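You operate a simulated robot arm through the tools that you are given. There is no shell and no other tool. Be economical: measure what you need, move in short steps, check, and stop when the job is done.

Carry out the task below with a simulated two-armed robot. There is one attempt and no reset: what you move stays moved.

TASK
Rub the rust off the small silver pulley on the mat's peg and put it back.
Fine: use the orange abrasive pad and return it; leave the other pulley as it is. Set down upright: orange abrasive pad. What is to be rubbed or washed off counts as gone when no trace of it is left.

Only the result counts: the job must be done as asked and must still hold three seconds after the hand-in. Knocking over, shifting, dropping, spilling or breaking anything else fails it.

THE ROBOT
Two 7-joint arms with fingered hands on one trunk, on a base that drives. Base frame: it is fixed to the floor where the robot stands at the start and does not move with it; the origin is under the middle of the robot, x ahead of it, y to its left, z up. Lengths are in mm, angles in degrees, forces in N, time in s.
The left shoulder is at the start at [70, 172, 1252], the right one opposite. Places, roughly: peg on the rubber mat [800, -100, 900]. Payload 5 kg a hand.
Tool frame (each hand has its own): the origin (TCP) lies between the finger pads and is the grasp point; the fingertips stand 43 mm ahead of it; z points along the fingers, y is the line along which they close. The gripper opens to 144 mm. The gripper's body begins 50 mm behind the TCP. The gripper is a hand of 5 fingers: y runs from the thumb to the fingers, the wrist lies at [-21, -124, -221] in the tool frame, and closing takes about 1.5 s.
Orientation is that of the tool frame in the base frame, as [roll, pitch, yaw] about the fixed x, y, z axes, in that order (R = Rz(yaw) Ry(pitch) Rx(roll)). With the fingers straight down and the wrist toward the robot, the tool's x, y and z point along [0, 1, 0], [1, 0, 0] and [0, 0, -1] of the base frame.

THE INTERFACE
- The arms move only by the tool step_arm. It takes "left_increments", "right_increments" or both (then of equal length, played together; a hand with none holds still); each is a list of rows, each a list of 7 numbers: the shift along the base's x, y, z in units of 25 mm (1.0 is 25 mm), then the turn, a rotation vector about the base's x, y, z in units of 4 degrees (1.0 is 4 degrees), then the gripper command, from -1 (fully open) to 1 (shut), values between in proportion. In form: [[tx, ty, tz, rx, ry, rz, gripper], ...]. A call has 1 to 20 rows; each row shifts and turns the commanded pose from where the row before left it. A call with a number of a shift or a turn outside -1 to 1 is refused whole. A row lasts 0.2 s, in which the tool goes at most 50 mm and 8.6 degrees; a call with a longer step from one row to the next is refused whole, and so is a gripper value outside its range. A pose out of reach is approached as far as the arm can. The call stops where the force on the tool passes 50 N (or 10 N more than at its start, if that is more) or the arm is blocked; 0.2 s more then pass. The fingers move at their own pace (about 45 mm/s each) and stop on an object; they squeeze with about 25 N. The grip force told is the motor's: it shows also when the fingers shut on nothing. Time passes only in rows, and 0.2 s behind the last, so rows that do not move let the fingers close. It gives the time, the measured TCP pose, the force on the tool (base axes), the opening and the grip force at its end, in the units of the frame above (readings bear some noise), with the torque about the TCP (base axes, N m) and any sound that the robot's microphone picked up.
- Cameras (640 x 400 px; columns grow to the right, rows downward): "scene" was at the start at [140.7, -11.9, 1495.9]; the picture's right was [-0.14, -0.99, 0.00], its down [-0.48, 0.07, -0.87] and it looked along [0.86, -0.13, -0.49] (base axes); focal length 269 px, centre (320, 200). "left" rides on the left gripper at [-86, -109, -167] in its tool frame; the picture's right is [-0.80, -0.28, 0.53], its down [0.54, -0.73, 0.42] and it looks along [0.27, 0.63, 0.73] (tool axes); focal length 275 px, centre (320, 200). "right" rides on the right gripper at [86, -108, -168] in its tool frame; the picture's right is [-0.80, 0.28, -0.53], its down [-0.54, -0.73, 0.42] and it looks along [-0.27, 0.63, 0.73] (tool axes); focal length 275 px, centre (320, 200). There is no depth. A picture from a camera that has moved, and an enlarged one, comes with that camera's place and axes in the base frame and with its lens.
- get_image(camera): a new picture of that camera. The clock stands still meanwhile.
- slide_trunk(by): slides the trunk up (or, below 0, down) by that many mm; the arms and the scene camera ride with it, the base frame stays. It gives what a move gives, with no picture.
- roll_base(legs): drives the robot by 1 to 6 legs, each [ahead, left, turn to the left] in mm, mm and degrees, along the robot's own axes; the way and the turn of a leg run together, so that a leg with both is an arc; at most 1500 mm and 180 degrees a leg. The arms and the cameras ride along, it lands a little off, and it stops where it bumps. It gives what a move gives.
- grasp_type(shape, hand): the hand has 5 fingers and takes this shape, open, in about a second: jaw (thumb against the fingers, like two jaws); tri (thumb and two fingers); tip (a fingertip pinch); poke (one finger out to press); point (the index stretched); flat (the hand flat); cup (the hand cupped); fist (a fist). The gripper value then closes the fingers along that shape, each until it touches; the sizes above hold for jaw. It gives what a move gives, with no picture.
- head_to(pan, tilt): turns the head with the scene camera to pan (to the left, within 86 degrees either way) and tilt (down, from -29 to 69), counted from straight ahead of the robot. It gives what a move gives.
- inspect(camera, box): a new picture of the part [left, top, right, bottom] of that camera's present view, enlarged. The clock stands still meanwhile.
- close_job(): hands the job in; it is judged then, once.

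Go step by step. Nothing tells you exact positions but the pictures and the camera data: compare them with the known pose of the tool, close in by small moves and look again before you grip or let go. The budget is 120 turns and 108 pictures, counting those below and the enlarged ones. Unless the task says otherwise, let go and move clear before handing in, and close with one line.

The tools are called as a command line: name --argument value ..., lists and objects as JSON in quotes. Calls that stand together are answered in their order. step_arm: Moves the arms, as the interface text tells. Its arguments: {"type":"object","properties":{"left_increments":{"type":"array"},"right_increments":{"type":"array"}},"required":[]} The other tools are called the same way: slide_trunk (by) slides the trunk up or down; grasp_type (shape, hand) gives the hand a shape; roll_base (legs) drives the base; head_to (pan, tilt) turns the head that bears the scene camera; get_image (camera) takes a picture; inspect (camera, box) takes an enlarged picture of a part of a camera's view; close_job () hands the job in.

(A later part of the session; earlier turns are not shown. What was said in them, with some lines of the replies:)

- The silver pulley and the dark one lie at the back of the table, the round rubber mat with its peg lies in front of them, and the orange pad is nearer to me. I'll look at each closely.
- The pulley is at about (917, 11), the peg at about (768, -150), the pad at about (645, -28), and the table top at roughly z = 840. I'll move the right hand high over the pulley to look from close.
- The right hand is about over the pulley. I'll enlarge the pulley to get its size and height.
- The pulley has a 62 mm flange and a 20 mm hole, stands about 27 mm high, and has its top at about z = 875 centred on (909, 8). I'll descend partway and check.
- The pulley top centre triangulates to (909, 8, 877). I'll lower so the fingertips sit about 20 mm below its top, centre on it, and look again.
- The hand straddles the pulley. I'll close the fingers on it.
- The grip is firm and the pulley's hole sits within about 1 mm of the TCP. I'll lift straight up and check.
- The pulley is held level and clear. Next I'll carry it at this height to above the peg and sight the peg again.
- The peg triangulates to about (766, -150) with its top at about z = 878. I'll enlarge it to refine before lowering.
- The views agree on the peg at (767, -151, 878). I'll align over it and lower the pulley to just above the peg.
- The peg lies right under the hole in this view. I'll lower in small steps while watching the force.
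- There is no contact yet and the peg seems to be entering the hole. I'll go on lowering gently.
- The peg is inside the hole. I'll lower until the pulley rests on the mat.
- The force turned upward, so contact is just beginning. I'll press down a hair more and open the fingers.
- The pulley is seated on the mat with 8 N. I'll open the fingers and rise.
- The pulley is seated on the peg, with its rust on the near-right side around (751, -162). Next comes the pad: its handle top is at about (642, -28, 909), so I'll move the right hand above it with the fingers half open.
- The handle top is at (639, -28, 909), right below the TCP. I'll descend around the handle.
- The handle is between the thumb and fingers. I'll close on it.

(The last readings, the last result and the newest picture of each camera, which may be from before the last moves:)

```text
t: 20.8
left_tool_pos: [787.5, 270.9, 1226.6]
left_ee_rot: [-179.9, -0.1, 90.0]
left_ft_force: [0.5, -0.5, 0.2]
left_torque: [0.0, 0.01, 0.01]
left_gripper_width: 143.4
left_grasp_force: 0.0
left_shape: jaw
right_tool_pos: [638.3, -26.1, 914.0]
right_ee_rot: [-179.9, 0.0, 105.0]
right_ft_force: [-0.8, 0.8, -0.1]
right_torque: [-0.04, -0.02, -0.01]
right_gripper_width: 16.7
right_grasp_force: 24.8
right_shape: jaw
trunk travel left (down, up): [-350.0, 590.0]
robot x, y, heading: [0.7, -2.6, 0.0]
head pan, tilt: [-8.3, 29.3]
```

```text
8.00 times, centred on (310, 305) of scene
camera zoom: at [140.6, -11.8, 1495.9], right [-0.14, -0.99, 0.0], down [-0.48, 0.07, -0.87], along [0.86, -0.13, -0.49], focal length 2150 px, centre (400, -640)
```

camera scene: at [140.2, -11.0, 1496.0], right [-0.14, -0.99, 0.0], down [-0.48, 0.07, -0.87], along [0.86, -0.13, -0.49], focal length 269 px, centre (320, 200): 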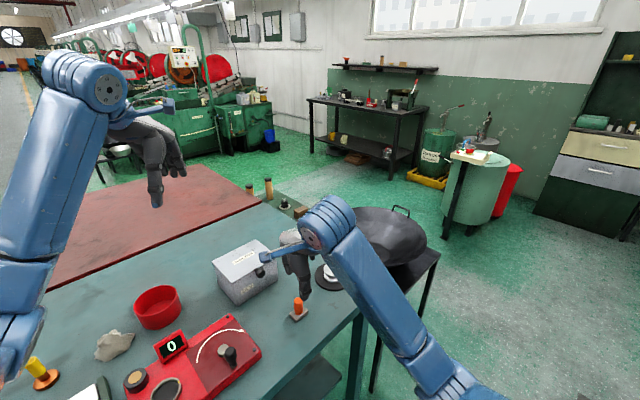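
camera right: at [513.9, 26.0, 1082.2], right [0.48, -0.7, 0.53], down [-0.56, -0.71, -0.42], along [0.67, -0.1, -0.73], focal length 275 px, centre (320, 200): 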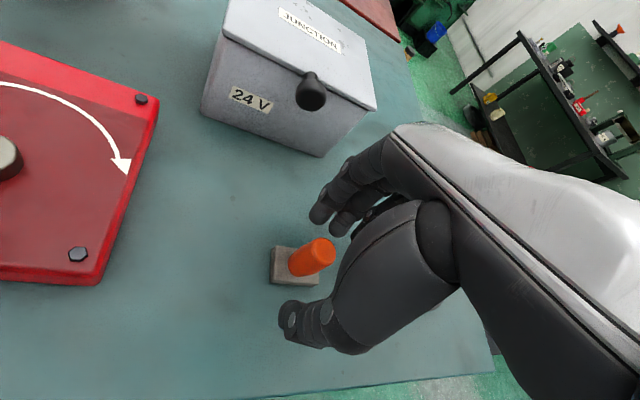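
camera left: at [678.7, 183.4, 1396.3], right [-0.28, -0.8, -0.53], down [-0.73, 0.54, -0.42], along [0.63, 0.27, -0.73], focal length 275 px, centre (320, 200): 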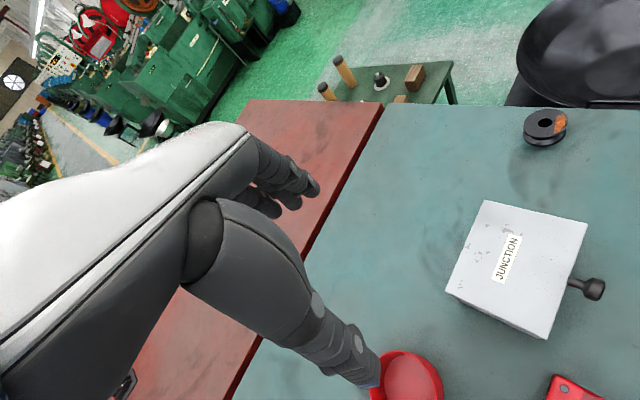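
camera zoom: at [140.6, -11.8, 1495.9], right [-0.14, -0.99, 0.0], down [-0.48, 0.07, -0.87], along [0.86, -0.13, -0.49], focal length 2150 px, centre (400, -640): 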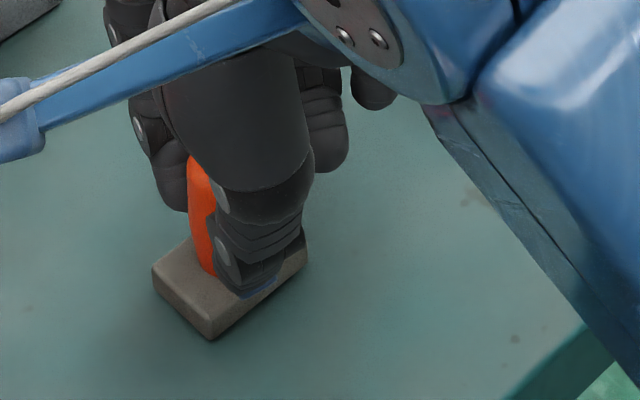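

Gripped at the handle. I'll lift the pad and check it.

step_arm --right_increments '[[0, 0, 0.4, 0, 0, 0, 1], [0, 0, 0.8, 0, 0, 0, 1], [0, 0, 0.8, 0, 0, 0, 1], [0, 0, 0.8, 0, 0, 0, 1], [0, 0, 0.6, 0, 0, 0, 1]]'

get_image --camera "right"

inspect --camera "scene" --box '[260, 230, 370, 330]'

```text
t: 22.0
left_tool_pos: [787.4, 269.0, 1227.5]
left_ee_rot: [-179.9, 0.1, 89.9]
left_ft_force: [-0.7, 0.2, 0.5]
left_torque: [0.02, -0.02, -0.01]
left_gripper_width: 143.6
left_grasp_force: 0.1
left_shape: jaw
right_tool_pos: [639.8, -27.0, 999.2]
right_ee_rot: [179.9, 0.0, 105.0]
right_ft_force: [0.1, 0.5, -0.5]
right_torque: [0.03, 0.01, -0.02]
right_gripper_width: 16.4
right_grasp_force: 25.1
right_shape: jaw
trunk travel left (down, up): [-350.0, 590.0]
robot x, y, heading: [2.0, -1.0, 0.1]
head pan, tilt: [-8.3, 29.3]
```

```text
67 pictures are left
camera right: at [512.5, 28.0, 1166.1], right [0.48, -0.7, 0.53], down [-0.56, -0.71, -0.42], along [0.67, -0.1, -0.73], focal length 275 px, centre (320, 200)
```

right: 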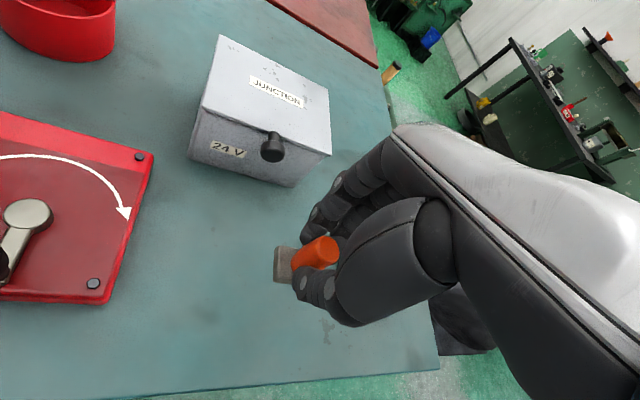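

```text
4.00 times, centred on (315, 280) of scene
camera zoom: at [140.7, -11.6, 1495.9], right [-0.14, -0.99, 0.0], down [-0.48, 0.07, -0.87], along [0.86, -0.13, -0.49], focal length 1075 px, centre (340, -120)
```

zoom: 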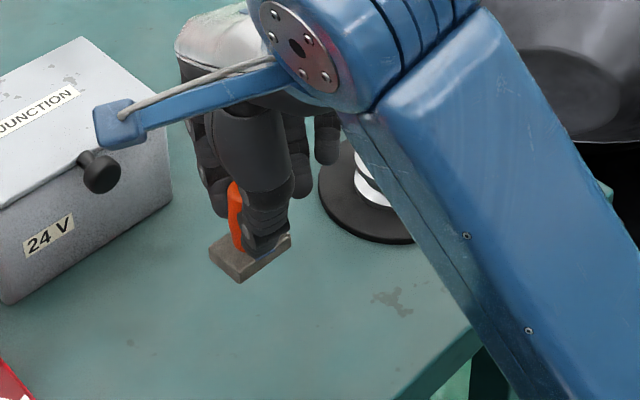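

The pad is held level. I'll carry it to above the rust at about (751, -162).

step_arm --right_increments '[[0.635, -0.771, 0, 0, 0, 0, 1], [0.635, -0.771, 0, 0, 0, 0, 1], [0.635, -0.771, 0, 0, 0, 0, 1], [0.635, -0.771, 0, 0, 0, 0, 1], [0.635, -0.771, 0, 0, 0, 0, 1], [0.635, -0.771, -0.3, 0, 0, 0, 1], [0.635, -0.771, -0.3, 0, 0, 0, 1]]'

inspect --camera "right" --box '[180, 200, 380, 360]'

inspect --camera "scene" --box '[290, 230, 370, 300]'

```text
t: 23.6
left_tool_pos: [787.4, 268.4, 1226.6]
left_ee_rot: [-179.9, 0.1, 90.1]
left_ft_force: [0.1, -0.3, -0.1]
left_torque: [0.03, -0.01, 0.03]
left_gripper_width: 143.7
left_grasp_force: 0.0
left_shape: jaw
right_tool_pos: [750.2, -164.9, 984.5]
right_ee_rot: [180.0, 0.0, 105.1]
right_ft_force: [-0.6, 0.0, -0.5]
right_torque: [0.03, 0.01, -0.01]
right_gripper_width: 16.4
right_grasp_force: 24.9
right_shape: jaw
trunk travel left (down, up): [-350.0, 590.0]
robot x, y, heading: [-0.4, -0.1, 0.1]
head pan, tilt: [-8.3, 29.3]
```

```text
2.50 times, centred on (280, 280) of right
camera zoom: at [624.9, -109.9, 1152.4], right [0.48, -0.7, 0.53], down [-0.56, -0.71, -0.42], along [0.67, -0.1, -0.73], focal length 688 px, centre (420, 0)
```

zoom: 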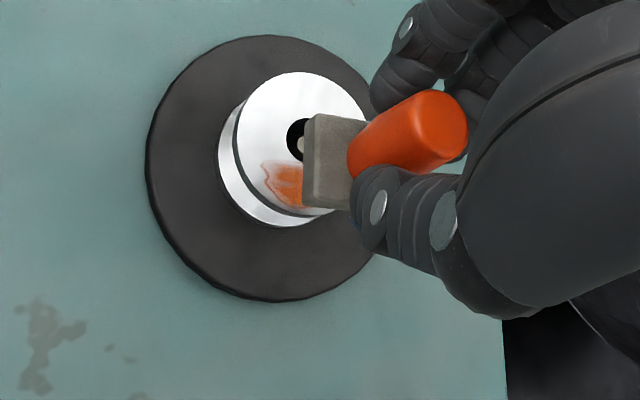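

```text
5.71 times, centred on (330, 265) of scene
camera zoom: at [141.3, -12.7, 1495.9], right [-0.14, -0.99, 0.0], down [-0.48, 0.07, -0.87], along [0.86, -0.13, -0.49], focal length 1535 px, centre (263, -171)
```

zoom: 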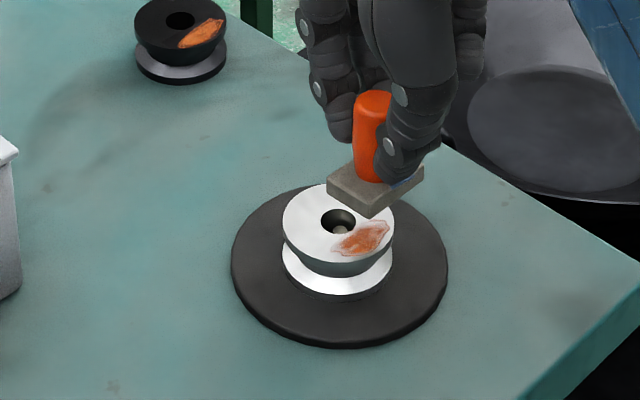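

The pad is just short of and right above the rust, whose centre is at about (750, -159). I'll shift 5 mm and descend toward contact.

step_arm --right_increments '[[0, 0.2, -0.4, 0, 0, 0, 1], [0, 0, -0.4, 0, 0, 0, 1], [0, 0, -0.3, 0, 0, 0, 1], [0, 0, -0.2, 0, 0, 0, 1]]'

inspect --camera "right" --box '[220, 200, 360, 320]'

inspect --camera "scene" --box '[300, 240, 360, 290]'

```text
t: 24.6
left_tool_pos: [787.6, 272.0, 1226.3]
left_ee_rot: [-179.9, 0.1, 90.0]
left_ft_force: [-0.5, -0.4, 0.0]
left_torque: [-0.02, 0.01, -0.01]
left_gripper_width: 143.7
left_grasp_force: 0.1
left_shape: jaw
right_tool_pos: [750.0, -158.9, 950.2]
right_ee_rot: [-179.9, 0.0, 105.0]
right_ft_force: [-0.2, -0.9, -0.6]
right_torque: [-0.02, 0.02, -0.01]
right_gripper_width: 16.6
right_grasp_force: 24.9
right_shape: jaw
trunk travel left (down, up): [-350.0, 590.0]
robot x, y, heading: [1.1, 1.2, -0.1]
head pan, tilt: [-8.3, 29.3]
```

```text
3.33 times, centred on (290, 260) of right
camera zoom: at [624.2, -103.7, 1118.6], right [0.48, -0.7, 0.53], down [-0.56, -0.71, -0.42], along [0.67, -0.1, -0.73], focal length 918 px, centre (420, 0)
```

zoom: 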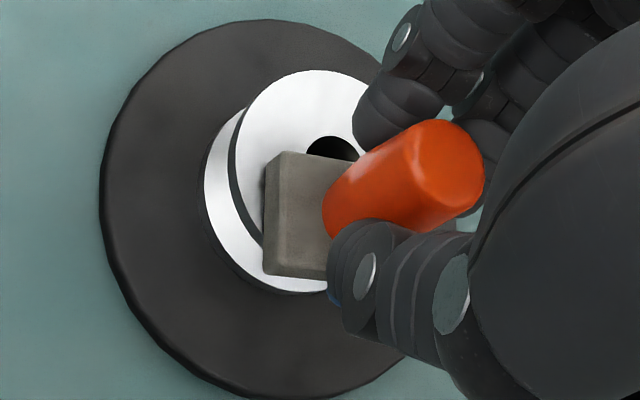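

```text
8.00 times, centred on (330, 265) of scene
camera zoom: at [141.0, -12.1, 1495.9], right [-0.14, -0.99, 0.0], down [-0.48, 0.07, -0.87], along [0.86, -0.13, -0.49], focal length 2150 px, centre (240, -320)
```

zoom: 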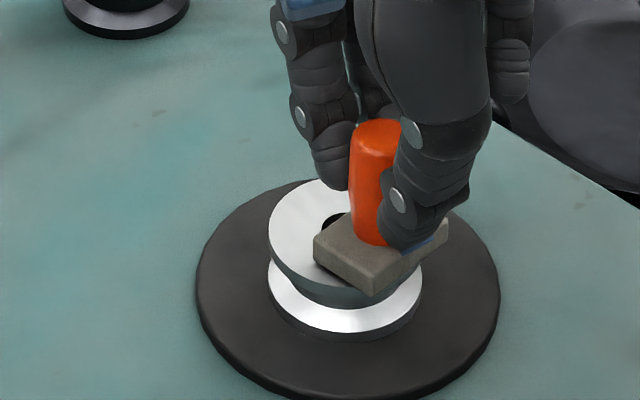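

The pad covers the rust area and sits just above it. I'll lower to light contact.

step_arm --right_increments '[[0, 0, -0.08, 0, 0, 0, 1], [0, 0, -0.08, 0, 0, 0, 1], [0, 0, -0.04, 0, 0, 0, 1]]'

```text
t: 25.4
left_tool_pos: [785.8, 269.6, 1227.9]
left_ee_rot: [-180.0, 0.1, 89.9]
left_ft_force: [-1.0, 0.3, 0.2]
left_torque: [0.0, -0.04, -0.01]
left_gripper_width: 143.5
left_grasp_force: 0.0
left_shape: jaw
right_tool_pos: [749.4, -157.9, 949.3]
right_ee_rot: [179.8, 0.1, 104.9]
right_ft_force: [0.1, -3.7, 16.1]
right_torque: [-0.03, -0.19, -0.04]
right_gripper_width: 17.1
right_grasp_force: 25.0
right_shape: jaw
trunk travel left (down, up): [-350.0, 590.0]
robot x, y, heading: [0.1, -6.0, -0.2]
head pan, tilt: [-8.3, 29.3]
```

Contact is at 16 N. I'll ease it to about 9 N and rub back and forth over the rust.

step_arm --right_increments '[[0, 0, 0.07, 0, 0, 0, 1], [0.24, -0.32, 0, 0, 0, 0, 1], [-0.24, 0.32, 0, 0, 0, 0, 1], [-0.24, 0.32, 0, 0, 0, 0, 1], [0.24, -0.32, 0, 0, 0, 0, 1], [0.24, -0.32, 0, 0, 0, 0, 1], [-0.24, 0.32, 0, 0, 0, 0, 1], [-0.24, 0.32, 0, 0, 0, 0, 1], [0.24, -0.32, 0, 0, 0, 0, 1]]'

inspect --camera "scene" --box '[300, 240, 360, 290]'

```text
t: 27.4
left_tool_pos: [787.3, 270.3, 1227.8]
left_ee_rot: [-180.0, 0.0, 90.0]
left_ft_force: [0.0, 0.8, 0.2]
left_torque: [0.03, 0.0, 0.03]
left_gripper_width: 143.6
left_grasp_force: 0.1
left_shape: jaw
right_tool_pos: [748.0, -156.0, 949.3]
right_ee_rot: [179.9, 0.0, 105.1]
right_ft_force: [-1.3, 2.0, 5.4]
right_torque: [0.12, -0.08, 0.07]
right_gripper_width: 16.9
right_grasp_force: 25.4
right_shape: jaw
trunk travel left (down, up): [-350.0, 590.0]
robot x, y, heading: [1.8, 1.9, 0.3]
head pan, tilt: [-8.3, 29.3]
```

```text
8.00 times, centred on (330, 265) of scene
camera zoom: at [140.3, -12.0, 1495.9], right [-0.14, -0.99, 0.0], down [-0.48, 0.07, -0.87], along [0.86, -0.13, -0.49], focal length 2150 px, centre (240, -320)
```

zoom: 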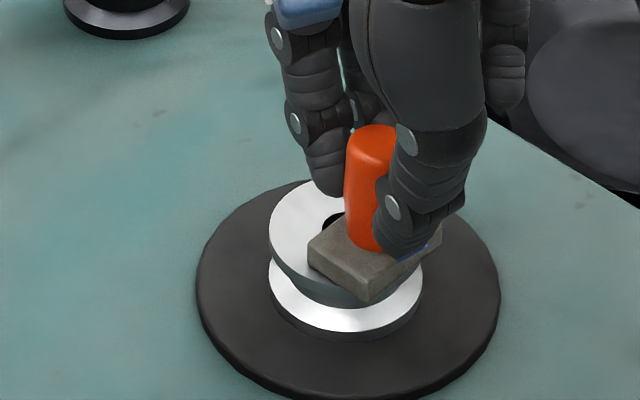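

The pulley holds its place. I'll do a longer set of strokes with a bit more pressure, both ways, then lift to look.

step_arm --right_increments '[[0.08, 0, -0.05, 0, 0, 0, 1], [0.28, -0.36, 0, 0, 0, 0, 1], [-0.28, 0.36, 0, 0, 0, 0, 1], [-0.28, 0.36, 0, 0, 0, 0, 1], [0.28, -0.36, 0, 0, 0, 0, 1], [0.2, 0.15, 0, 0, 0, 0, 1], [0.28, -0.36, 0, 0, 0, 0, 1], [-0.28, 0.36, 0, 0, 0, 0, 1], [-0.28, 0.36, 0, 0, 0, 0, 1], [0.28, -0.36, 0, 0, 0, 0, 1], [-0.4, -0.3, 0, 0, 0, 0, 1], [0.28, -0.36, 0, 0, 0, 0, 1], [-0.28, 0.36, 0, 0, 0, 0, 1], [-0.28, 0.36, 0, 0, 0, 0, 1], [0.28, -0.36, 0, 0, 0, 0, 1], [0.2, 0.15, 0, 0, 0, 0, 1]]'

step_arm --right_increments '[[0, 0, 0.5, 0, 0, 0, 1], [0, 0, 1, 0, 0, 0, 1], [0.3, -0.5, 1, 0, 0, 0, 1], [0.3, -0.8, 1, 0, 0, 0, 1]]'

inspect --camera "scene" --box '[300, 240, 360, 290]'

inspect --camera "right" --box '[180, 200, 380, 360]'

```text
t: 30.8
left_tool_pos: [785.1, 268.8, 1229.5]
left_ee_rot: [179.9, 0.0, 89.9]
left_ft_force: [-0.1, -0.6, 0.1]
left_torque: [0.01, 0.01, -0.02]
left_gripper_width: 143.8
left_grasp_force: 0.2
left_shape: jaw
right_tool_pos: [748.4, -157.2, 949.0]
right_ee_rot: [-180.0, -0.1, 105.0]
right_ft_force: [-7.6, -0.1, 20.0]
right_torque: [0.04, 0.28, 0.04]
right_gripper_width: 17.8
right_grasp_force: 24.8
right_shape: jaw
trunk travel left (down, up): [-350.0, 590.0]
robot x, y, heading: [0.0, -0.1, -0.1]
head pan, tilt: [-8.3, 29.3]
```

```text
t: 31.8
left_tool_pos: [788.0, 269.5, 1226.8]
left_ee_rot: [-179.8, 0.0, 90.0]
left_ft_force: [0.0, -0.1, -0.7]
left_torque: [0.0, -0.01, 0.0]
left_gripper_width: 143.5
left_grasp_force: 0.1
left_shape: jaw
right_tool_pos: [765.5, -190.7, 1035.1]
right_ee_rot: [-179.9, -0.1, 105.0]
right_ft_force: [0.0, -0.7, -2.0]
right_torque: [0.03, -0.04, -0.02]
right_gripper_width: 17.1
right_grasp_force: 25.1
right_shape: jaw
trunk travel left (down, up): [-350.0, 590.0]
robot x, y, heading: [1.5, 0.7, -0.2]
head pan, tilt: [-8.3, 29.3]
```

```text
8.00 times, centred on (330, 265) of scene
camera zoom: at [140.6, -12.6, 1495.8], right [-0.14, -0.99, 0.0], down [-0.48, 0.07, -0.87], along [0.86, -0.13, -0.49], focal length 2150 px, centre (240, -320)
```

zoom: 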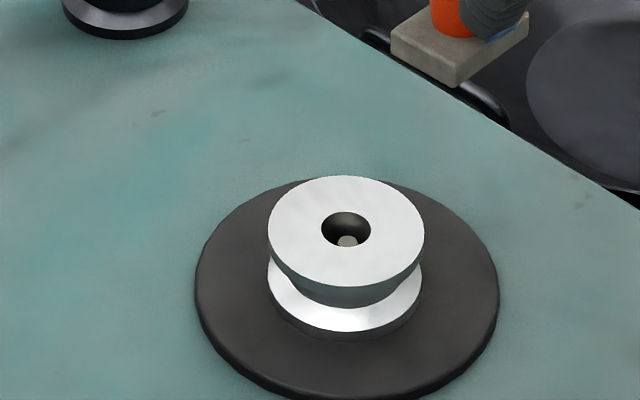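

```text
2.50 times, centred on (280, 280) of right
camera zoom: at [640.0, -136.1, 1202.3], right [0.48, -0.7, 0.53], down [-0.56, -0.71, -0.42], along [0.67, -0.1, -0.73], focal length 688 px, centre (420, 0)
```

zoom: 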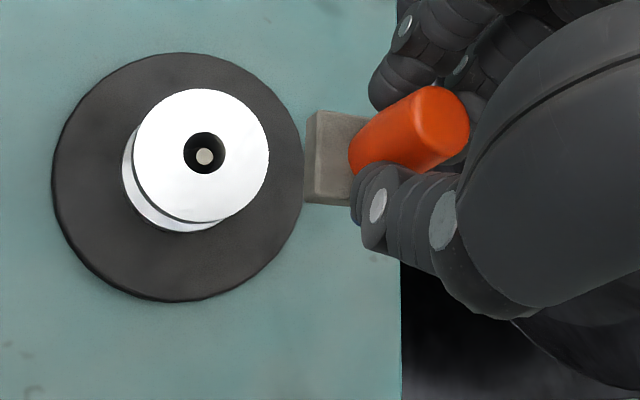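

The face looks clean. I'll enlarge it for traces before putting the pad away.

inspect --camera "right" --box '[215, 230, 295, 300]'

inspect --camera "scene" --box '[328, 258, 358, 284]'

```text
5.71 times, centred on (255, 265) of right
camera zoom: at [640.0, -136.1, 1202.3], right [0.48, -0.7, 0.53], down [-0.56, -0.71, -0.42], along [0.67, -0.1, -0.73], focal length 1573 px, centre (691, -171)
```

zoom: 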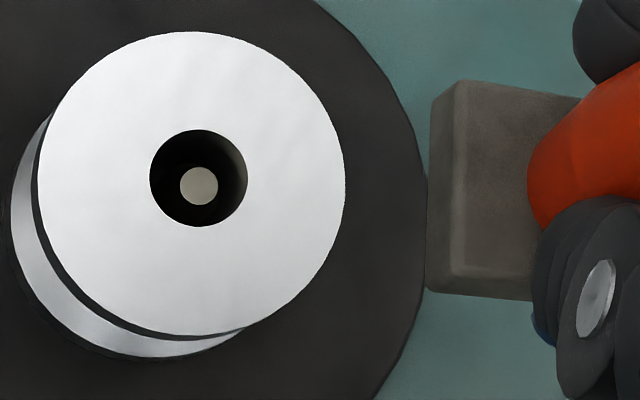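

```text
15.38 times, centred on (343, 271) of scene
camera zoom: at [140.6, -12.6, 1495.8], right [-0.14, -0.99, 0.0], down [-0.48, 0.07, -0.87], along [0.86, -0.13, -0.49], focal length 4134 px, centre (-34, -892)
```

zoom: 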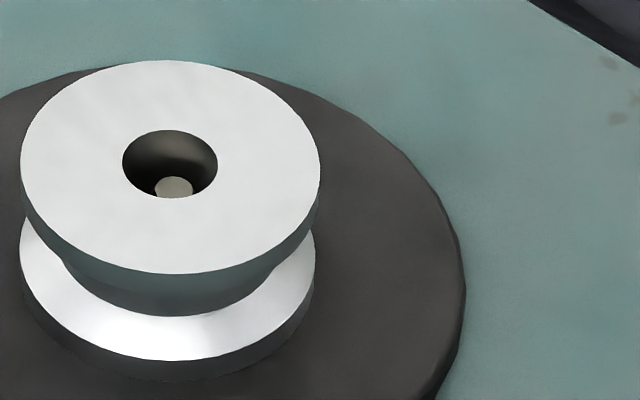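

No rust is left. I'll return the pad to its old spot, where the TCP was at (638, -26, 914) while it rested on the table.

step_arm --right_increments '[[-0.636, 0.823, 0, 0, 0, 0, 1], [-0.636, 0.823, 0, 0, 0, 0, 1], [-0.636, 0.823, 0, 0, 0, 0, 1], [-0.636, 0.823, 0, 0, 0, 0, 1], [-0.636, 0.823, 0, 0, 0, 0, 1], [-0.636, 0.823, 0, 0, 0, 0, 1], [-0.636, 0.823, 0, 0, 0, 0, 1], [-0.636, 0.823, 0, 0, 0, 0, 1], [0, 0, -1, 0, 0, 0, 1], [0, 0, -1, 0, 0, 0, 1], [0, 0, -1, 0, 0, 0, 1], [0, 0, -1, 0, 0, 0, 1]]'

inspect --camera "scene" --box '[260, 250, 360, 330]'

get_image --camera "right"

```text
t: 34.4
left_tool_pos: [786.3, 267.9, 1229.1]
left_ee_rot: [-179.8, -0.1, 90.1]
left_ft_force: [0.2, -0.1, 0.1]
left_torque: [0.04, -0.02, 0.02]
left_gripper_width: 143.7
left_grasp_force: 0.0
left_shape: jaw
right_tool_pos: [639.2, -25.0, 935.2]
right_ee_rot: [179.9, 0.0, 105.0]
right_ft_force: [0.2, 0.7, -0.3]
right_torque: [0.01, -0.05, 0.0]
right_gripper_width: 16.8
right_grasp_force: 25.1
right_shape: jaw
trunk travel left (down, up): [-350.0, 590.0]
robot x, y, heading: [0.0, 3.6, -0.1]
head pan, tilt: [-8.3, 29.3]
```

```text
5.00 times, centred on (310, 290) of scene
camera zoom: at [140.9, -12.2, 1496.0], right [-0.14, -0.99, 0.0], down [-0.48, 0.07, -0.87], along [0.86, -0.13, -0.49], focal length 1344 px, centre (370, -250)
```

zoom: 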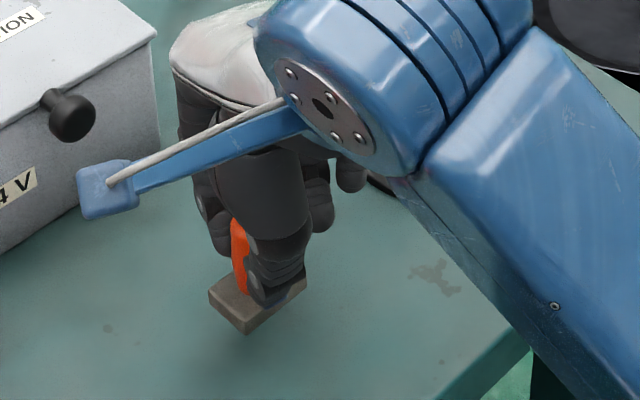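

```text
55 pictures are left
camera right: at [512.7, 29.2, 1102.1], right [0.48, -0.7, 0.53], down [-0.56, -0.71, -0.42], along [0.67, -0.1, -0.73], focal length 275 px, centre (320, 200)
```

right: 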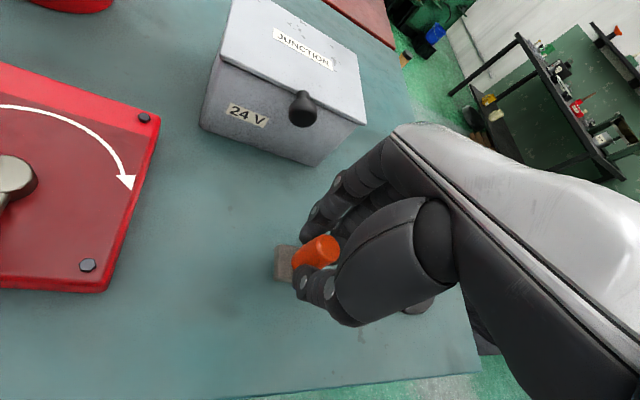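

Over the spot. I'll lower to just above the table, then down to a light contact.

step_arm --right_increments '[[0, 0, -0.35, 0, 0, 0, 1], [0, 0, -0.25, 0, 0, 0, 1], [0, 0, -0.1, 0, 0, 0, 1]]'

step_arm --right_increments '[[0, 0, -0.06, 0, 0, 0, 1], [0, 0, -0.04, 0, 0, 0, 1]]'

```text
t: 35.2
left_tool_pos: [787.7, 270.1, 1227.5]
left_ee_rot: [-179.8, 0.0, 90.0]
left_ft_force: [0.4, 0.4, 0.2]
left_torque: [-0.07, 0.01, 0.02]
left_gripper_width: 143.7
left_grasp_force: 0.1
left_shape: jaw
right_tool_pos: [638.4, -23.1, 917.7]
right_ee_rot: [180.0, -0.1, 105.0]
right_ft_force: [-0.3, 0.2, -1.4]
right_torque: [0.0, 0.03, -0.01]
right_gripper_width: 17.1
right_grasp_force: 24.8
right_shape: jaw
trunk travel left (down, up): [-350.0, 590.0]
robot x, y, heading: [-4.3, 1.1, -0.2]
head pan, tilt: [-8.3, 29.3]
```

```text
t: 35.8
left_tool_pos: [787.3, 270.5, 1226.5]
left_ee_rot: [-179.8, -0.1, 90.0]
left_ft_force: [-0.1, 0.6, 0.0]
left_torque: [-0.03, -0.02, -0.03]
left_gripper_width: 143.5
left_grasp_force: 0.0
left_shape: jaw
right_tool_pos: [639.8, -23.4, 914.9]
right_ee_rot: [180.0, 0.0, 105.0]
right_ft_force: [-0.3, -0.1, -0.2]
right_torque: [-0.03, 0.03, 0.0]
right_gripper_width: 16.9
right_grasp_force: 24.6
right_shape: jaw
trunk travel left (down, up): [-350.0, 590.0]
robot x, y, heading: [1.5, -4.4, 0.2]
head pan, tilt: [-8.3, 29.3]
```

step_arm --right_increments '[[-0.04, -0.1, -0.03, 0, 0, 0, 1], [0, 0, -0.06, 0, 0, 0, 1]]'

inspect --camera "scene" --box '[280, 280, 340, 330]'

```text
t: 36.4
left_tool_pos: [787.0, 270.7, 1227.2]
left_ee_rot: [-180.0, -0.1, 90.0]
left_ft_force: [-0.1, -0.6, -0.8]
left_torque: [0.01, 0.02, -0.01]
left_gripper_width: 143.5
left_grasp_force: 0.0
left_shape: jaw
right_tool_pos: [638.9, -26.9, 912.4]
right_ee_rot: [180.0, 0.1, 105.0]
right_ft_force: [-0.5, -1.1, 3.7]
right_torque: [0.0, -0.08, 0.01]
right_gripper_width: 17.2
right_grasp_force: 25.4
right_shape: jaw
trunk travel left (down, up): [-350.0, 590.0]
robot x, y, heading: [-1.9, -0.5, 0.1]
head pan, tilt: [-8.3, 29.3]
```

```text
8.00 times, centred on (310, 305) of scene
camera zoom: at [140.2, -11.8, 1496.1], right [-0.14, -0.99, 0.0], down [-0.48, 0.07, -0.87], along [0.86, -0.13, -0.49], focal length 2150 px, centre (400, -640)
```

zoom: 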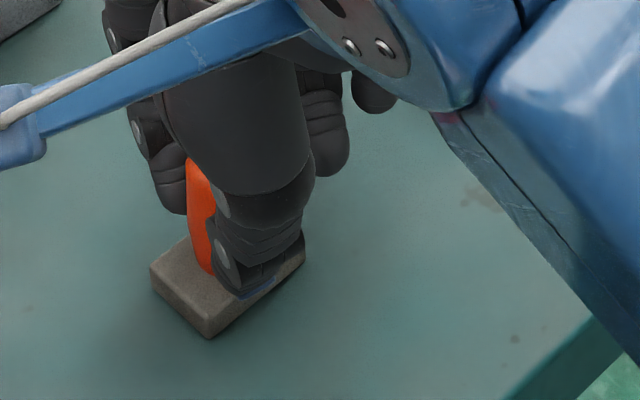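

The pad is in light contact and in the same image place as before. I'll release it and rise.

step_arm --right_increments '[[0, 0, 0, 0, 0, 0, 0.7], [0, 0, 0, 0, 0, 0, 0.2], [0, 0, 0, 0, 0, 0, 0], [0, 0, 0, 0, 0, 0, 0], [0, 0, 0, 0, 0, 0, 0], [0, 0, 0.8, 0, 0, 0, 0], [0, 0, 1, 0, 0, 0, 0], [0, 0, 1, 0, 0, 0, 0], [0, 0, 1, 0, 0, 0, 0], [0, 0, 1, 0, 0, 0, 0]]'

inspect --camera "scene" --box '[270, 230, 370, 330]'

```text
t: 38.6
left_tool_pos: [787.7, 269.7, 1227.8]
left_ee_rot: [-179.8, 0.1, 90.0]
left_ft_force: [0.6, 0.0, -0.3]
left_torque: [0.07, 0.0, -0.01]
left_gripper_width: 143.4
left_grasp_force: 0.0
left_shape: jaw
right_tool_pos: [638.7, -27.6, 1031.8]
right_ee_rot: [-180.0, 0.0, 104.9]
right_ft_force: [-0.6, -0.1, -0.6]
right_torque: [0.03, 0.03, -0.01]
right_gripper_width: 71.6
right_grasp_force: 0.1
right_shape: jaw
trunk travel left (down, up): [-350.0, 590.0]
robot x, y, heading: [-2.1, 1.0, 0.1]
head pan, tilt: [-8.3, 29.3]
```

```text
4.00 times, centred on (320, 280) of scene
camera zoom: at [140.9, -12.8, 1495.8], right [-0.14, -0.99, 0.0], down [-0.48, 0.07, -0.87], along [0.86, -0.13, -0.49], focal length 1075 px, centre (320, -120)
```

zoom: 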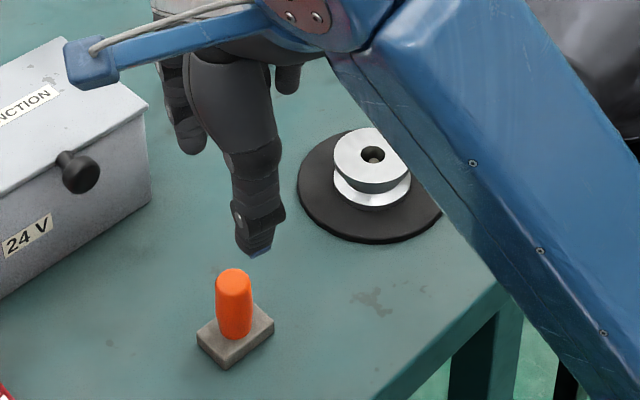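

The pad stands upright at its old place. Now back to the pulley on the peg.

step_arm --right_increments '[[0.731, -0.694, 0, 0, 0, 0, -0.5], [0.731, -0.694, 0, 0, 0, 0, -1], [0.731, -0.694, 0, 0, 0, 0, -1], [0.731, -0.694, 0, 0, 0, 0, -1], [0.731, -0.694, 0, 0, 0, 0, -1], [0.731, -0.694, -0.2, 0, 0, 0, -1], [0.731, -0.694, -0.2, 0, 0, 0, -1]]'

inspect --camera "right" --box '[180, 200, 380, 360]'

```text
t: 40.2
left_tool_pos: [788.8, 270.1, 1227.2]
left_ee_rot: [-179.9, 0.0, 90.0]
left_ft_force: [-0.3, -0.5, -0.8]
left_torque: [0.05, 0.02, -0.02]
left_gripper_width: 143.4
left_grasp_force: 0.1
left_shape: jaw
right_tool_pos: [767.4, -149.3, 1022.5]
right_ee_rot: [-180.0, -0.1, 104.9]
right_ft_force: [-0.4, 0.1, -0.4]
right_torque: [0.0, 0.05, -0.01]
right_gripper_width: 143.7
right_grasp_force: 0.0
right_shape: jaw
trunk travel left (down, up): [-350.0, 590.0]
robot x, y, heading: [-0.3, 4.8, 0.1]
head pan, tilt: [-8.3, 29.3]
```

```text
2.50 times, centred on (280, 280) of right
camera zoom: at [640.8, -94.1, 1190.2], right [0.48, -0.7, 0.53], down [-0.56, -0.71, -0.42], along [0.67, -0.1, -0.73], focal length 688 px, centre (420, 0)
```

zoom: 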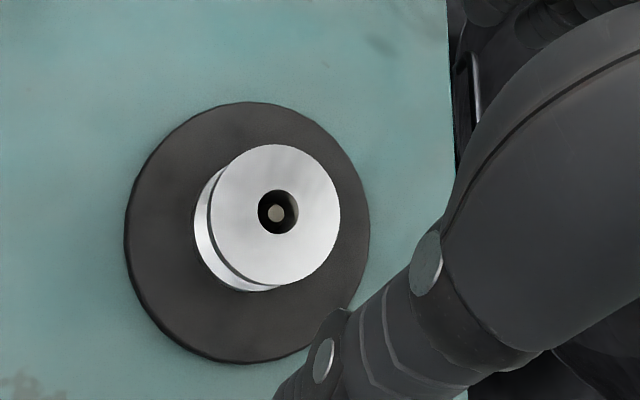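

The hole is at (768, -149), under the TCP. I'll descend to the earlier grip height.

step_arm --right_increments '[[0, 0, -0.95, 0, 0, 0, -1], [0, 0, -0.95, 0, 0, 0, -1], [0, 0, -0.95, 0, 0, 0, -1], [0, 0, -0.95, 0, 0, 0, -1], [0, 0, -0.9, 0, 0, 0, -1]]'

inspect --camera "scene" --box '[290, 220, 370, 300]'

inspect --camera "right" --box '[220, 170, 380, 330]'

```text
t: 41.4
left_tool_pos: [787.6, 270.6, 1228.3]
left_ee_rot: [-179.9, 0.0, 89.9]
left_ft_force: [-0.2, -0.3, 0.0]
left_torque: [0.04, -0.01, -0.02]
left_gripper_width: 143.6
left_grasp_force: 0.1
left_shape: jaw
right_tool_pos: [767.6, -147.9, 904.0]
right_ee_rot: [-180.0, 0.0, 105.0]
right_ft_force: [0.4, 0.2, 0.3]
right_torque: [-0.01, 0.01, 0.01]
right_gripper_width: 143.5
right_grasp_force: 0.0
right_shape: jaw
trunk travel left (down, up): [-350.0, 590.0]
robot x, y, heading: [0.5, -4.0, -0.0]
head pan, tilt: [-8.3, 29.3]
```

```text
5.00 times, centred on (330, 260) of scene
camera zoom: at [141.0, -11.9, 1496.0], right [-0.14, -0.99, 0.0], down [-0.48, 0.07, -0.87], along [0.86, -0.13, -0.49], focal length 1344 px, centre (270, -100)
```

zoom: 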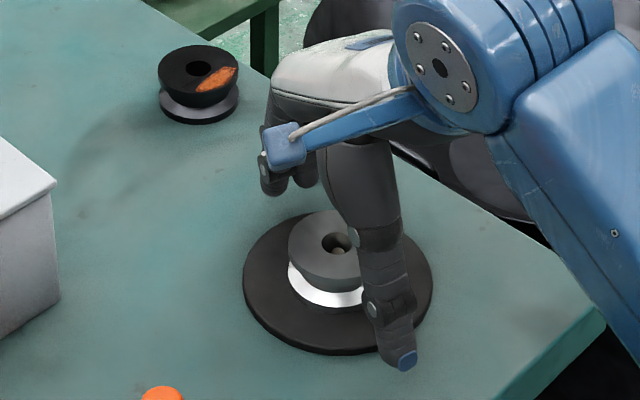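

```text
2.50 times, centred on (300, 250) of right
camera zoom: at [641.0, -93.1, 1072.0], right [0.48, -0.7, 0.53], down [-0.56, -0.71, -0.42], along [0.67, -0.1, -0.73], focal length 688 px, centre (370, 75)
```

zoom: 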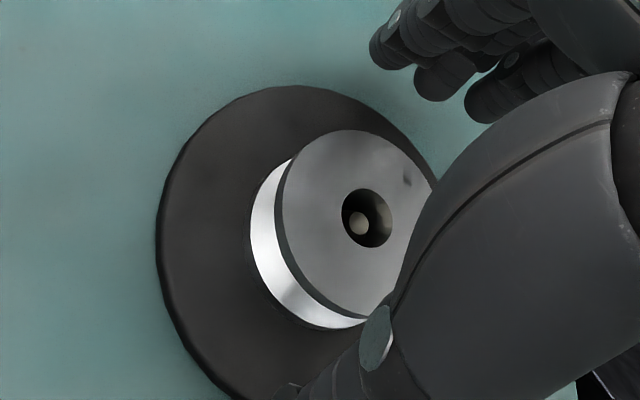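

Positioned around the pulley. I'll close and then lift straight up.

step_arm --right_increments '[[0, 0, 0, 0, 0, 0, 1], [0, 0, 0, 0, 0, 0, 1], [0, 0, 0, 0, 0, 0, 1], [0, 0, 0, 0, 0, 0, 1], [0, 0, 0, 0, 0, 0, 1], [0, 0, 0, 0, 0, 0, 1], [0, 0, 0, 0, 0, 0, 1], [0, 0, 0, 0, 0, 0, 1]]'

inspect --camera "right" --box '[220, 170, 380, 330]'

```text
t: 43.2
left_tool_pos: [787.4, 269.8, 1227.1]
left_ee_rot: [-179.9, -0.1, 90.0]
left_ft_force: [-0.7, 0.0, -0.7]
left_torque: [0.02, 0.02, 0.01]
left_gripper_width: 143.5
left_grasp_force: 0.0
left_shape: jaw
right_tool_pos: [766.7, -148.3, 904.5]
right_ee_rot: [179.9, -0.1, 105.0]
right_ft_force: [-2.0, -0.5, 1.0]
right_torque: [0.0, 0.01, -0.01]
right_gripper_width: 57.9
right_grasp_force: 25.1
right_shape: jaw
trunk travel left (down, up): [-350.0, 590.0]
robot x, y, heading: [1.7, -0.2, -0.0]
head pan, tilt: [-8.3, 29.3]
```

```text
2.50 times, centred on (300, 250) of right
camera zoom: at [640.8, -92.9, 1072.2], right [0.48, -0.7, 0.53], down [-0.56, -0.71, -0.42], along [0.67, -0.1, -0.73], focal length 688 px, centre (370, 75)
```

zoom: 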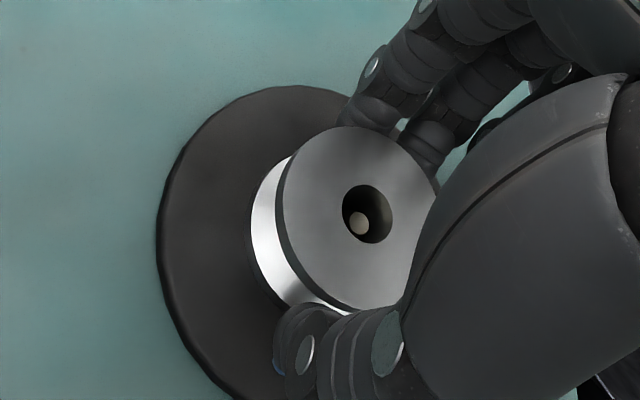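

Gripped well. I'll lift off the peg and carry it back above its old place, with the TCP at about (910, 9).

step_arm --right_increments '[[0, 0, 0.4, 0, 0, 0, 1], [0, 0, 0.8, 0, 0, 0, 1], [0, 0, 1, 0, 0, 0, 1], [0, 0, 1, 0, 0, 0, 1], [0, 0, 1, 0, 0, 0, 1], [0.717, 0.787, 0, 0, 0, 0, 1], [0.717, 0.787, 0, 0, 0, 0, 1], [0.717, 0.787, 0, 0, 0, 0, 1], [0.717, 0.787, 0, 0, 0, 0, 1], [0.717, 0.787, 0, 0, 0, 0, 1], [0.717, 0.787, 0, 0, 0, 0, 1], [0.717, 0.787, 0, 0, 0, 0, 1], [0.717, 0.787, 0, 0, 0, 0, 1]]'

inspect --camera "scene" --box '[250, 180, 370, 290]'

```text
t: 46.0
left_tool_pos: [789.2, 272.2, 1225.9]
left_ee_rot: [-179.8, 0.2, 90.0]
left_ft_force: [-0.5, 0.2, -0.3]
left_torque: [-0.03, -0.01, -0.02]
left_gripper_width: 143.6
left_grasp_force: 0.0
left_shape: jaw
right_tool_pos: [910.3, 11.0, 1009.9]
right_ee_rot: [-180.0, 0.1, 105.0]
right_ft_force: [0.4, 0.7, -1.9]
right_torque: [-0.01, 0.01, 0.04]
right_gripper_width: 57.3
right_grasp_force: 25.1
right_shape: jaw
trunk travel left (down, up): [-350.0, 590.0]
robot x, y, heading: [-0.6, 1.3, 0.2]
head pan, tilt: [-8.3, 29.3]
```

```text
3.64 times, centred on (310, 235) of scene
camera zoom: at [141.4, -10.5, 1495.8], right [-0.14, -0.99, 0.0], down [-0.48, 0.07, -0.87], along [0.86, -0.13, -0.49], focal length 977 px, centre (356, 73)
```

zoom: 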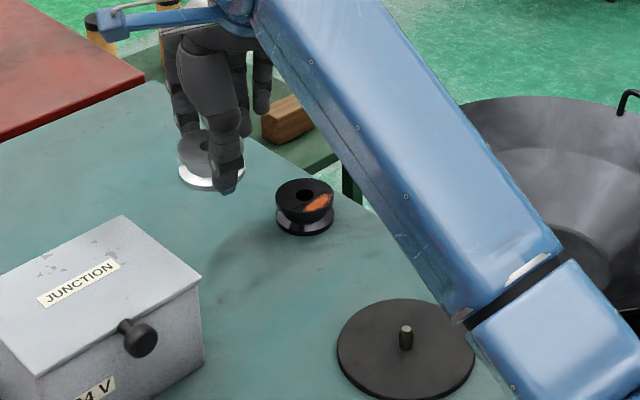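

Above its old place. I'll lower to about 5 mm over the table and compare with the original picture.

step_arm --right_increments '[[0, -0.06, -0.9, 0, 0, 0, 1], [0, 0, -0.9, 0, 0, 0, 1], [0, 0, -0.9, 0, 0, 0, 1], [0, 0, -0.8, 0, 0, 0, 1], [0, 0, -0.6, 0, 0, 0, 1]]'

inspect --camera "scene" --box '[260, 220, 320, 270]'

```text
t: 47.2
left_tool_pos: [787.9, 270.5, 1227.6]
left_ee_rot: [-179.9, 0.1, 90.0]
left_ft_force: [-0.2, 0.1, 0.6]
left_torque: [0.02, 0.01, 0.01]
left_gripper_width: 143.6
left_grasp_force: 0.0
left_shape: jaw
right_tool_pos: [910.8, 9.1, 906.9]
right_ee_rot: [179.9, 0.0, 105.0]
right_ft_force: [0.3, 0.1, -2.1]
right_torque: [-0.01, -0.01, -0.01]
right_gripper_width: 57.3
right_grasp_force: 24.8
right_shape: jaw
trunk travel left (down, up): [-350.0, 590.0]
robot x, y, heading: [-1.1, -0.8, -0.1]
head pan, tilt: [-8.3, 29.3]
```

```text
8.00 times, centred on (290, 245) of scene
camera zoom: at [141.2, -11.9, 1495.9], right [-0.14, -0.99, 0.0], down [-0.48, 0.07, -0.87], along [0.86, -0.13, -0.49], focal length 2150 px, centre (560, -160)
```

zoom: 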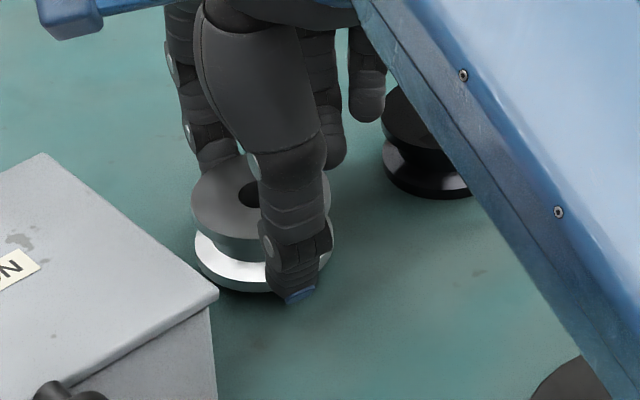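

The place matches the original. I'll lower onto the table gently.

step_arm --right_increments '[[0, 0, -0.16, 0, 0, 0, 1], [0, 0, -0.08, 0, 0, 0, 1], [0, 0, -0.04, 0, 0, 0, 1]]'

```text
t: 48.0
left_tool_pos: [788.3, 270.4, 1226.4]
left_ee_rot: [-179.9, 0.0, 90.0]
left_ft_force: [0.3, 0.1, 0.6]
left_torque: [0.02, -0.01, -0.01]
left_gripper_width: 143.4
left_grasp_force: 0.2
left_shape: jaw
right_tool_pos: [909.7, 7.8, 900.2]
right_ee_rot: [-179.9, 0.0, 105.0]
right_ft_force: [0.1, -0.8, -1.2]
right_torque: [0.02, 0.01, -0.02]
right_gripper_width: 57.3
right_grasp_force: 25.3
right_shape: jaw
trunk travel left (down, up): [-350.0, 590.0]
robot x, y, heading: [-0.6, 0.0, 0.0]
head pan, tilt: [-8.3, 29.3]
```

step_arm --right_increments '[[0, 0.04, -0.06, 0, 0, 0, 1], [0, 0, -0.04, 0, 0, 0, 1]]'

```text
t: 48.6
left_tool_pos: [786.7, 270.0, 1229.6]
left_ee_rot: [180.0, 0.0, 89.9]
left_ft_force: [0.3, 0.0, 0.0]
left_torque: [0.02, -0.02, 0.0]
left_gripper_width: 143.4
left_grasp_force: 0.1
left_shape: jaw
right_tool_pos: [909.3, 8.4, 898.7]
right_ee_rot: [179.9, 0.0, 105.0]
right_ft_force: [0.8, -1.3, 5.8]
right_torque: [0.0, -0.17, -0.08]
right_gripper_width: 57.2
right_grasp_force: 24.9
right_shape: jaw
trunk travel left (down, up): [-350.0, 590.0]
robot x, y, heading: [3.5, 1.3, 0.0]
head pan, tilt: [-8.3, 29.3]
```

The pulley rests on the table with 6 N. I'll release it and rise well clear.

step_arm --right_increments '[[0, 0, 0, 0, 0, 0, -0.5], [0, 0, 0, 0, 0, 0, -1], [0, 0, 0, 0, 0, 0, -1], [0, 0, 0, 0, 0, 0, -1], [0, 0, 0, 0, 0, 0, -1], [0, 0, 0, 0, 0, 0, -1], [0, 0, 0, 0, 0, 0, -1], [0, 0, 0.8, 0, 0, 0, -1], [0, 0, 1, 0, 0, 0, -1], [0, 0, 1, 0, 0, 0, -1], [0, 0, 1, 0, 0, 0, -1], [0, 0, 1, 0, 0, 0, -1], [-0.3, -0.8, 0.5, 0, 0, 0, -1], [-0.3, -0.8, 0.5, 0, 0, 0, -1], [-0.3, -0.8, 0.5, 0, 0, 0, -1], [-0.3, -0.8, 0.5, 0, 0, 0, -1], [-0.3, -0.8, 0.5, 0, 0, 0, -1], [-0.3, -0.8, 0.5, 0, 0, 0, -1], [-0.3, -0.8, 0.5, 0, 0, 0, -1], [-0.3, -0.8, 0.5, 0, 0, 0, -1]]'

inspect --camera "scene" --box '[260, 220, 380, 330]'

get_image --camera "right"

```text
t: 52.8
left_tool_pos: [787.8, 269.0, 1227.3]
left_ee_rot: [180.0, 0.0, 90.0]
left_ft_force: [-0.3, -0.1, 0.5]
left_torque: [0.02, 0.0, 0.0]
left_gripper_width: 143.7
left_grasp_force: 0.1
left_shape: jaw
right_tool_pos: [849.3, -150.6, 1117.2]
right_ee_rot: [179.9, 0.0, 105.1]
right_ft_force: [-0.2, -0.2, 0.4]
right_torque: [0.0, -0.02, 0.03]
right_gripper_width: 143.6
right_grasp_force: 0.1
right_shape: jaw
trunk travel left (down, up): [-350.0, 590.0]
robot x, y, heading: [1.7, 1.4, -0.1]
head pan, tilt: [-8.3, 29.3]
```

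```text
3.64 times, centred on (320, 275) of scene
camera zoom: at [140.3, -12.9, 1496.0], right [-0.14, -0.99, 0.0], down [-0.48, 0.07, -0.87], along [0.86, -0.13, -0.49], focal length 977 px, centre (320, -73)
```

zoom: 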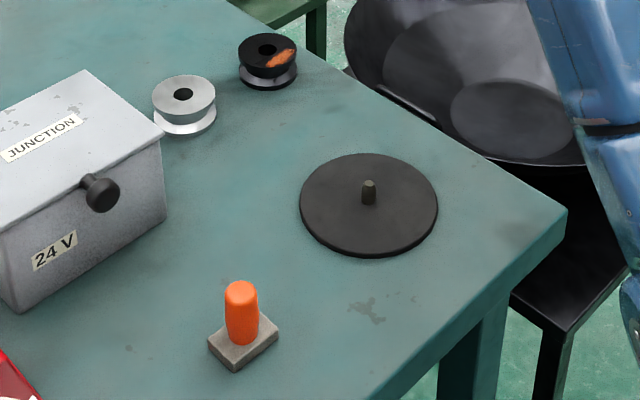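

```text
45 pictures are left
camera right: at [723.3, -96.0, 1284.5], right [0.48, -0.7, 0.53], down [-0.56, -0.71, -0.42], along [0.67, -0.1, -0.73], focal length 275 px, centre (320, 200)
```

right: 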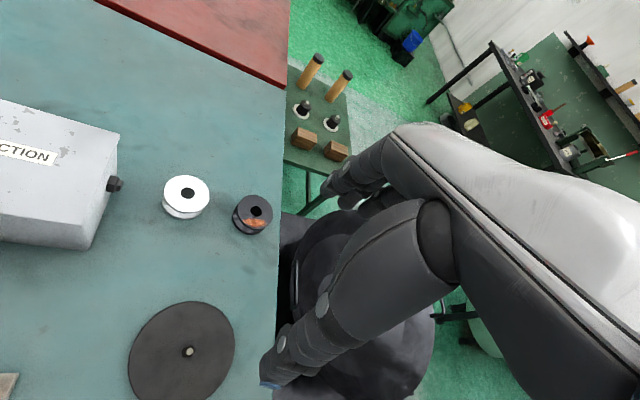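

The pulley is clean and back within about 3 mm of its old spot, the pad stands upright where it was, the other pulley is untouched, and the hand is clear. I'm handing in.

close_job

```text
The job is handed in.
```

I rubbed the small silver pulley on the mat's peg with the orange pad until no rust showed in the enlarged pictures, and put it back within about 3 mm of where it was. The pad stands upright in its old place, and I left the other pulley alone.
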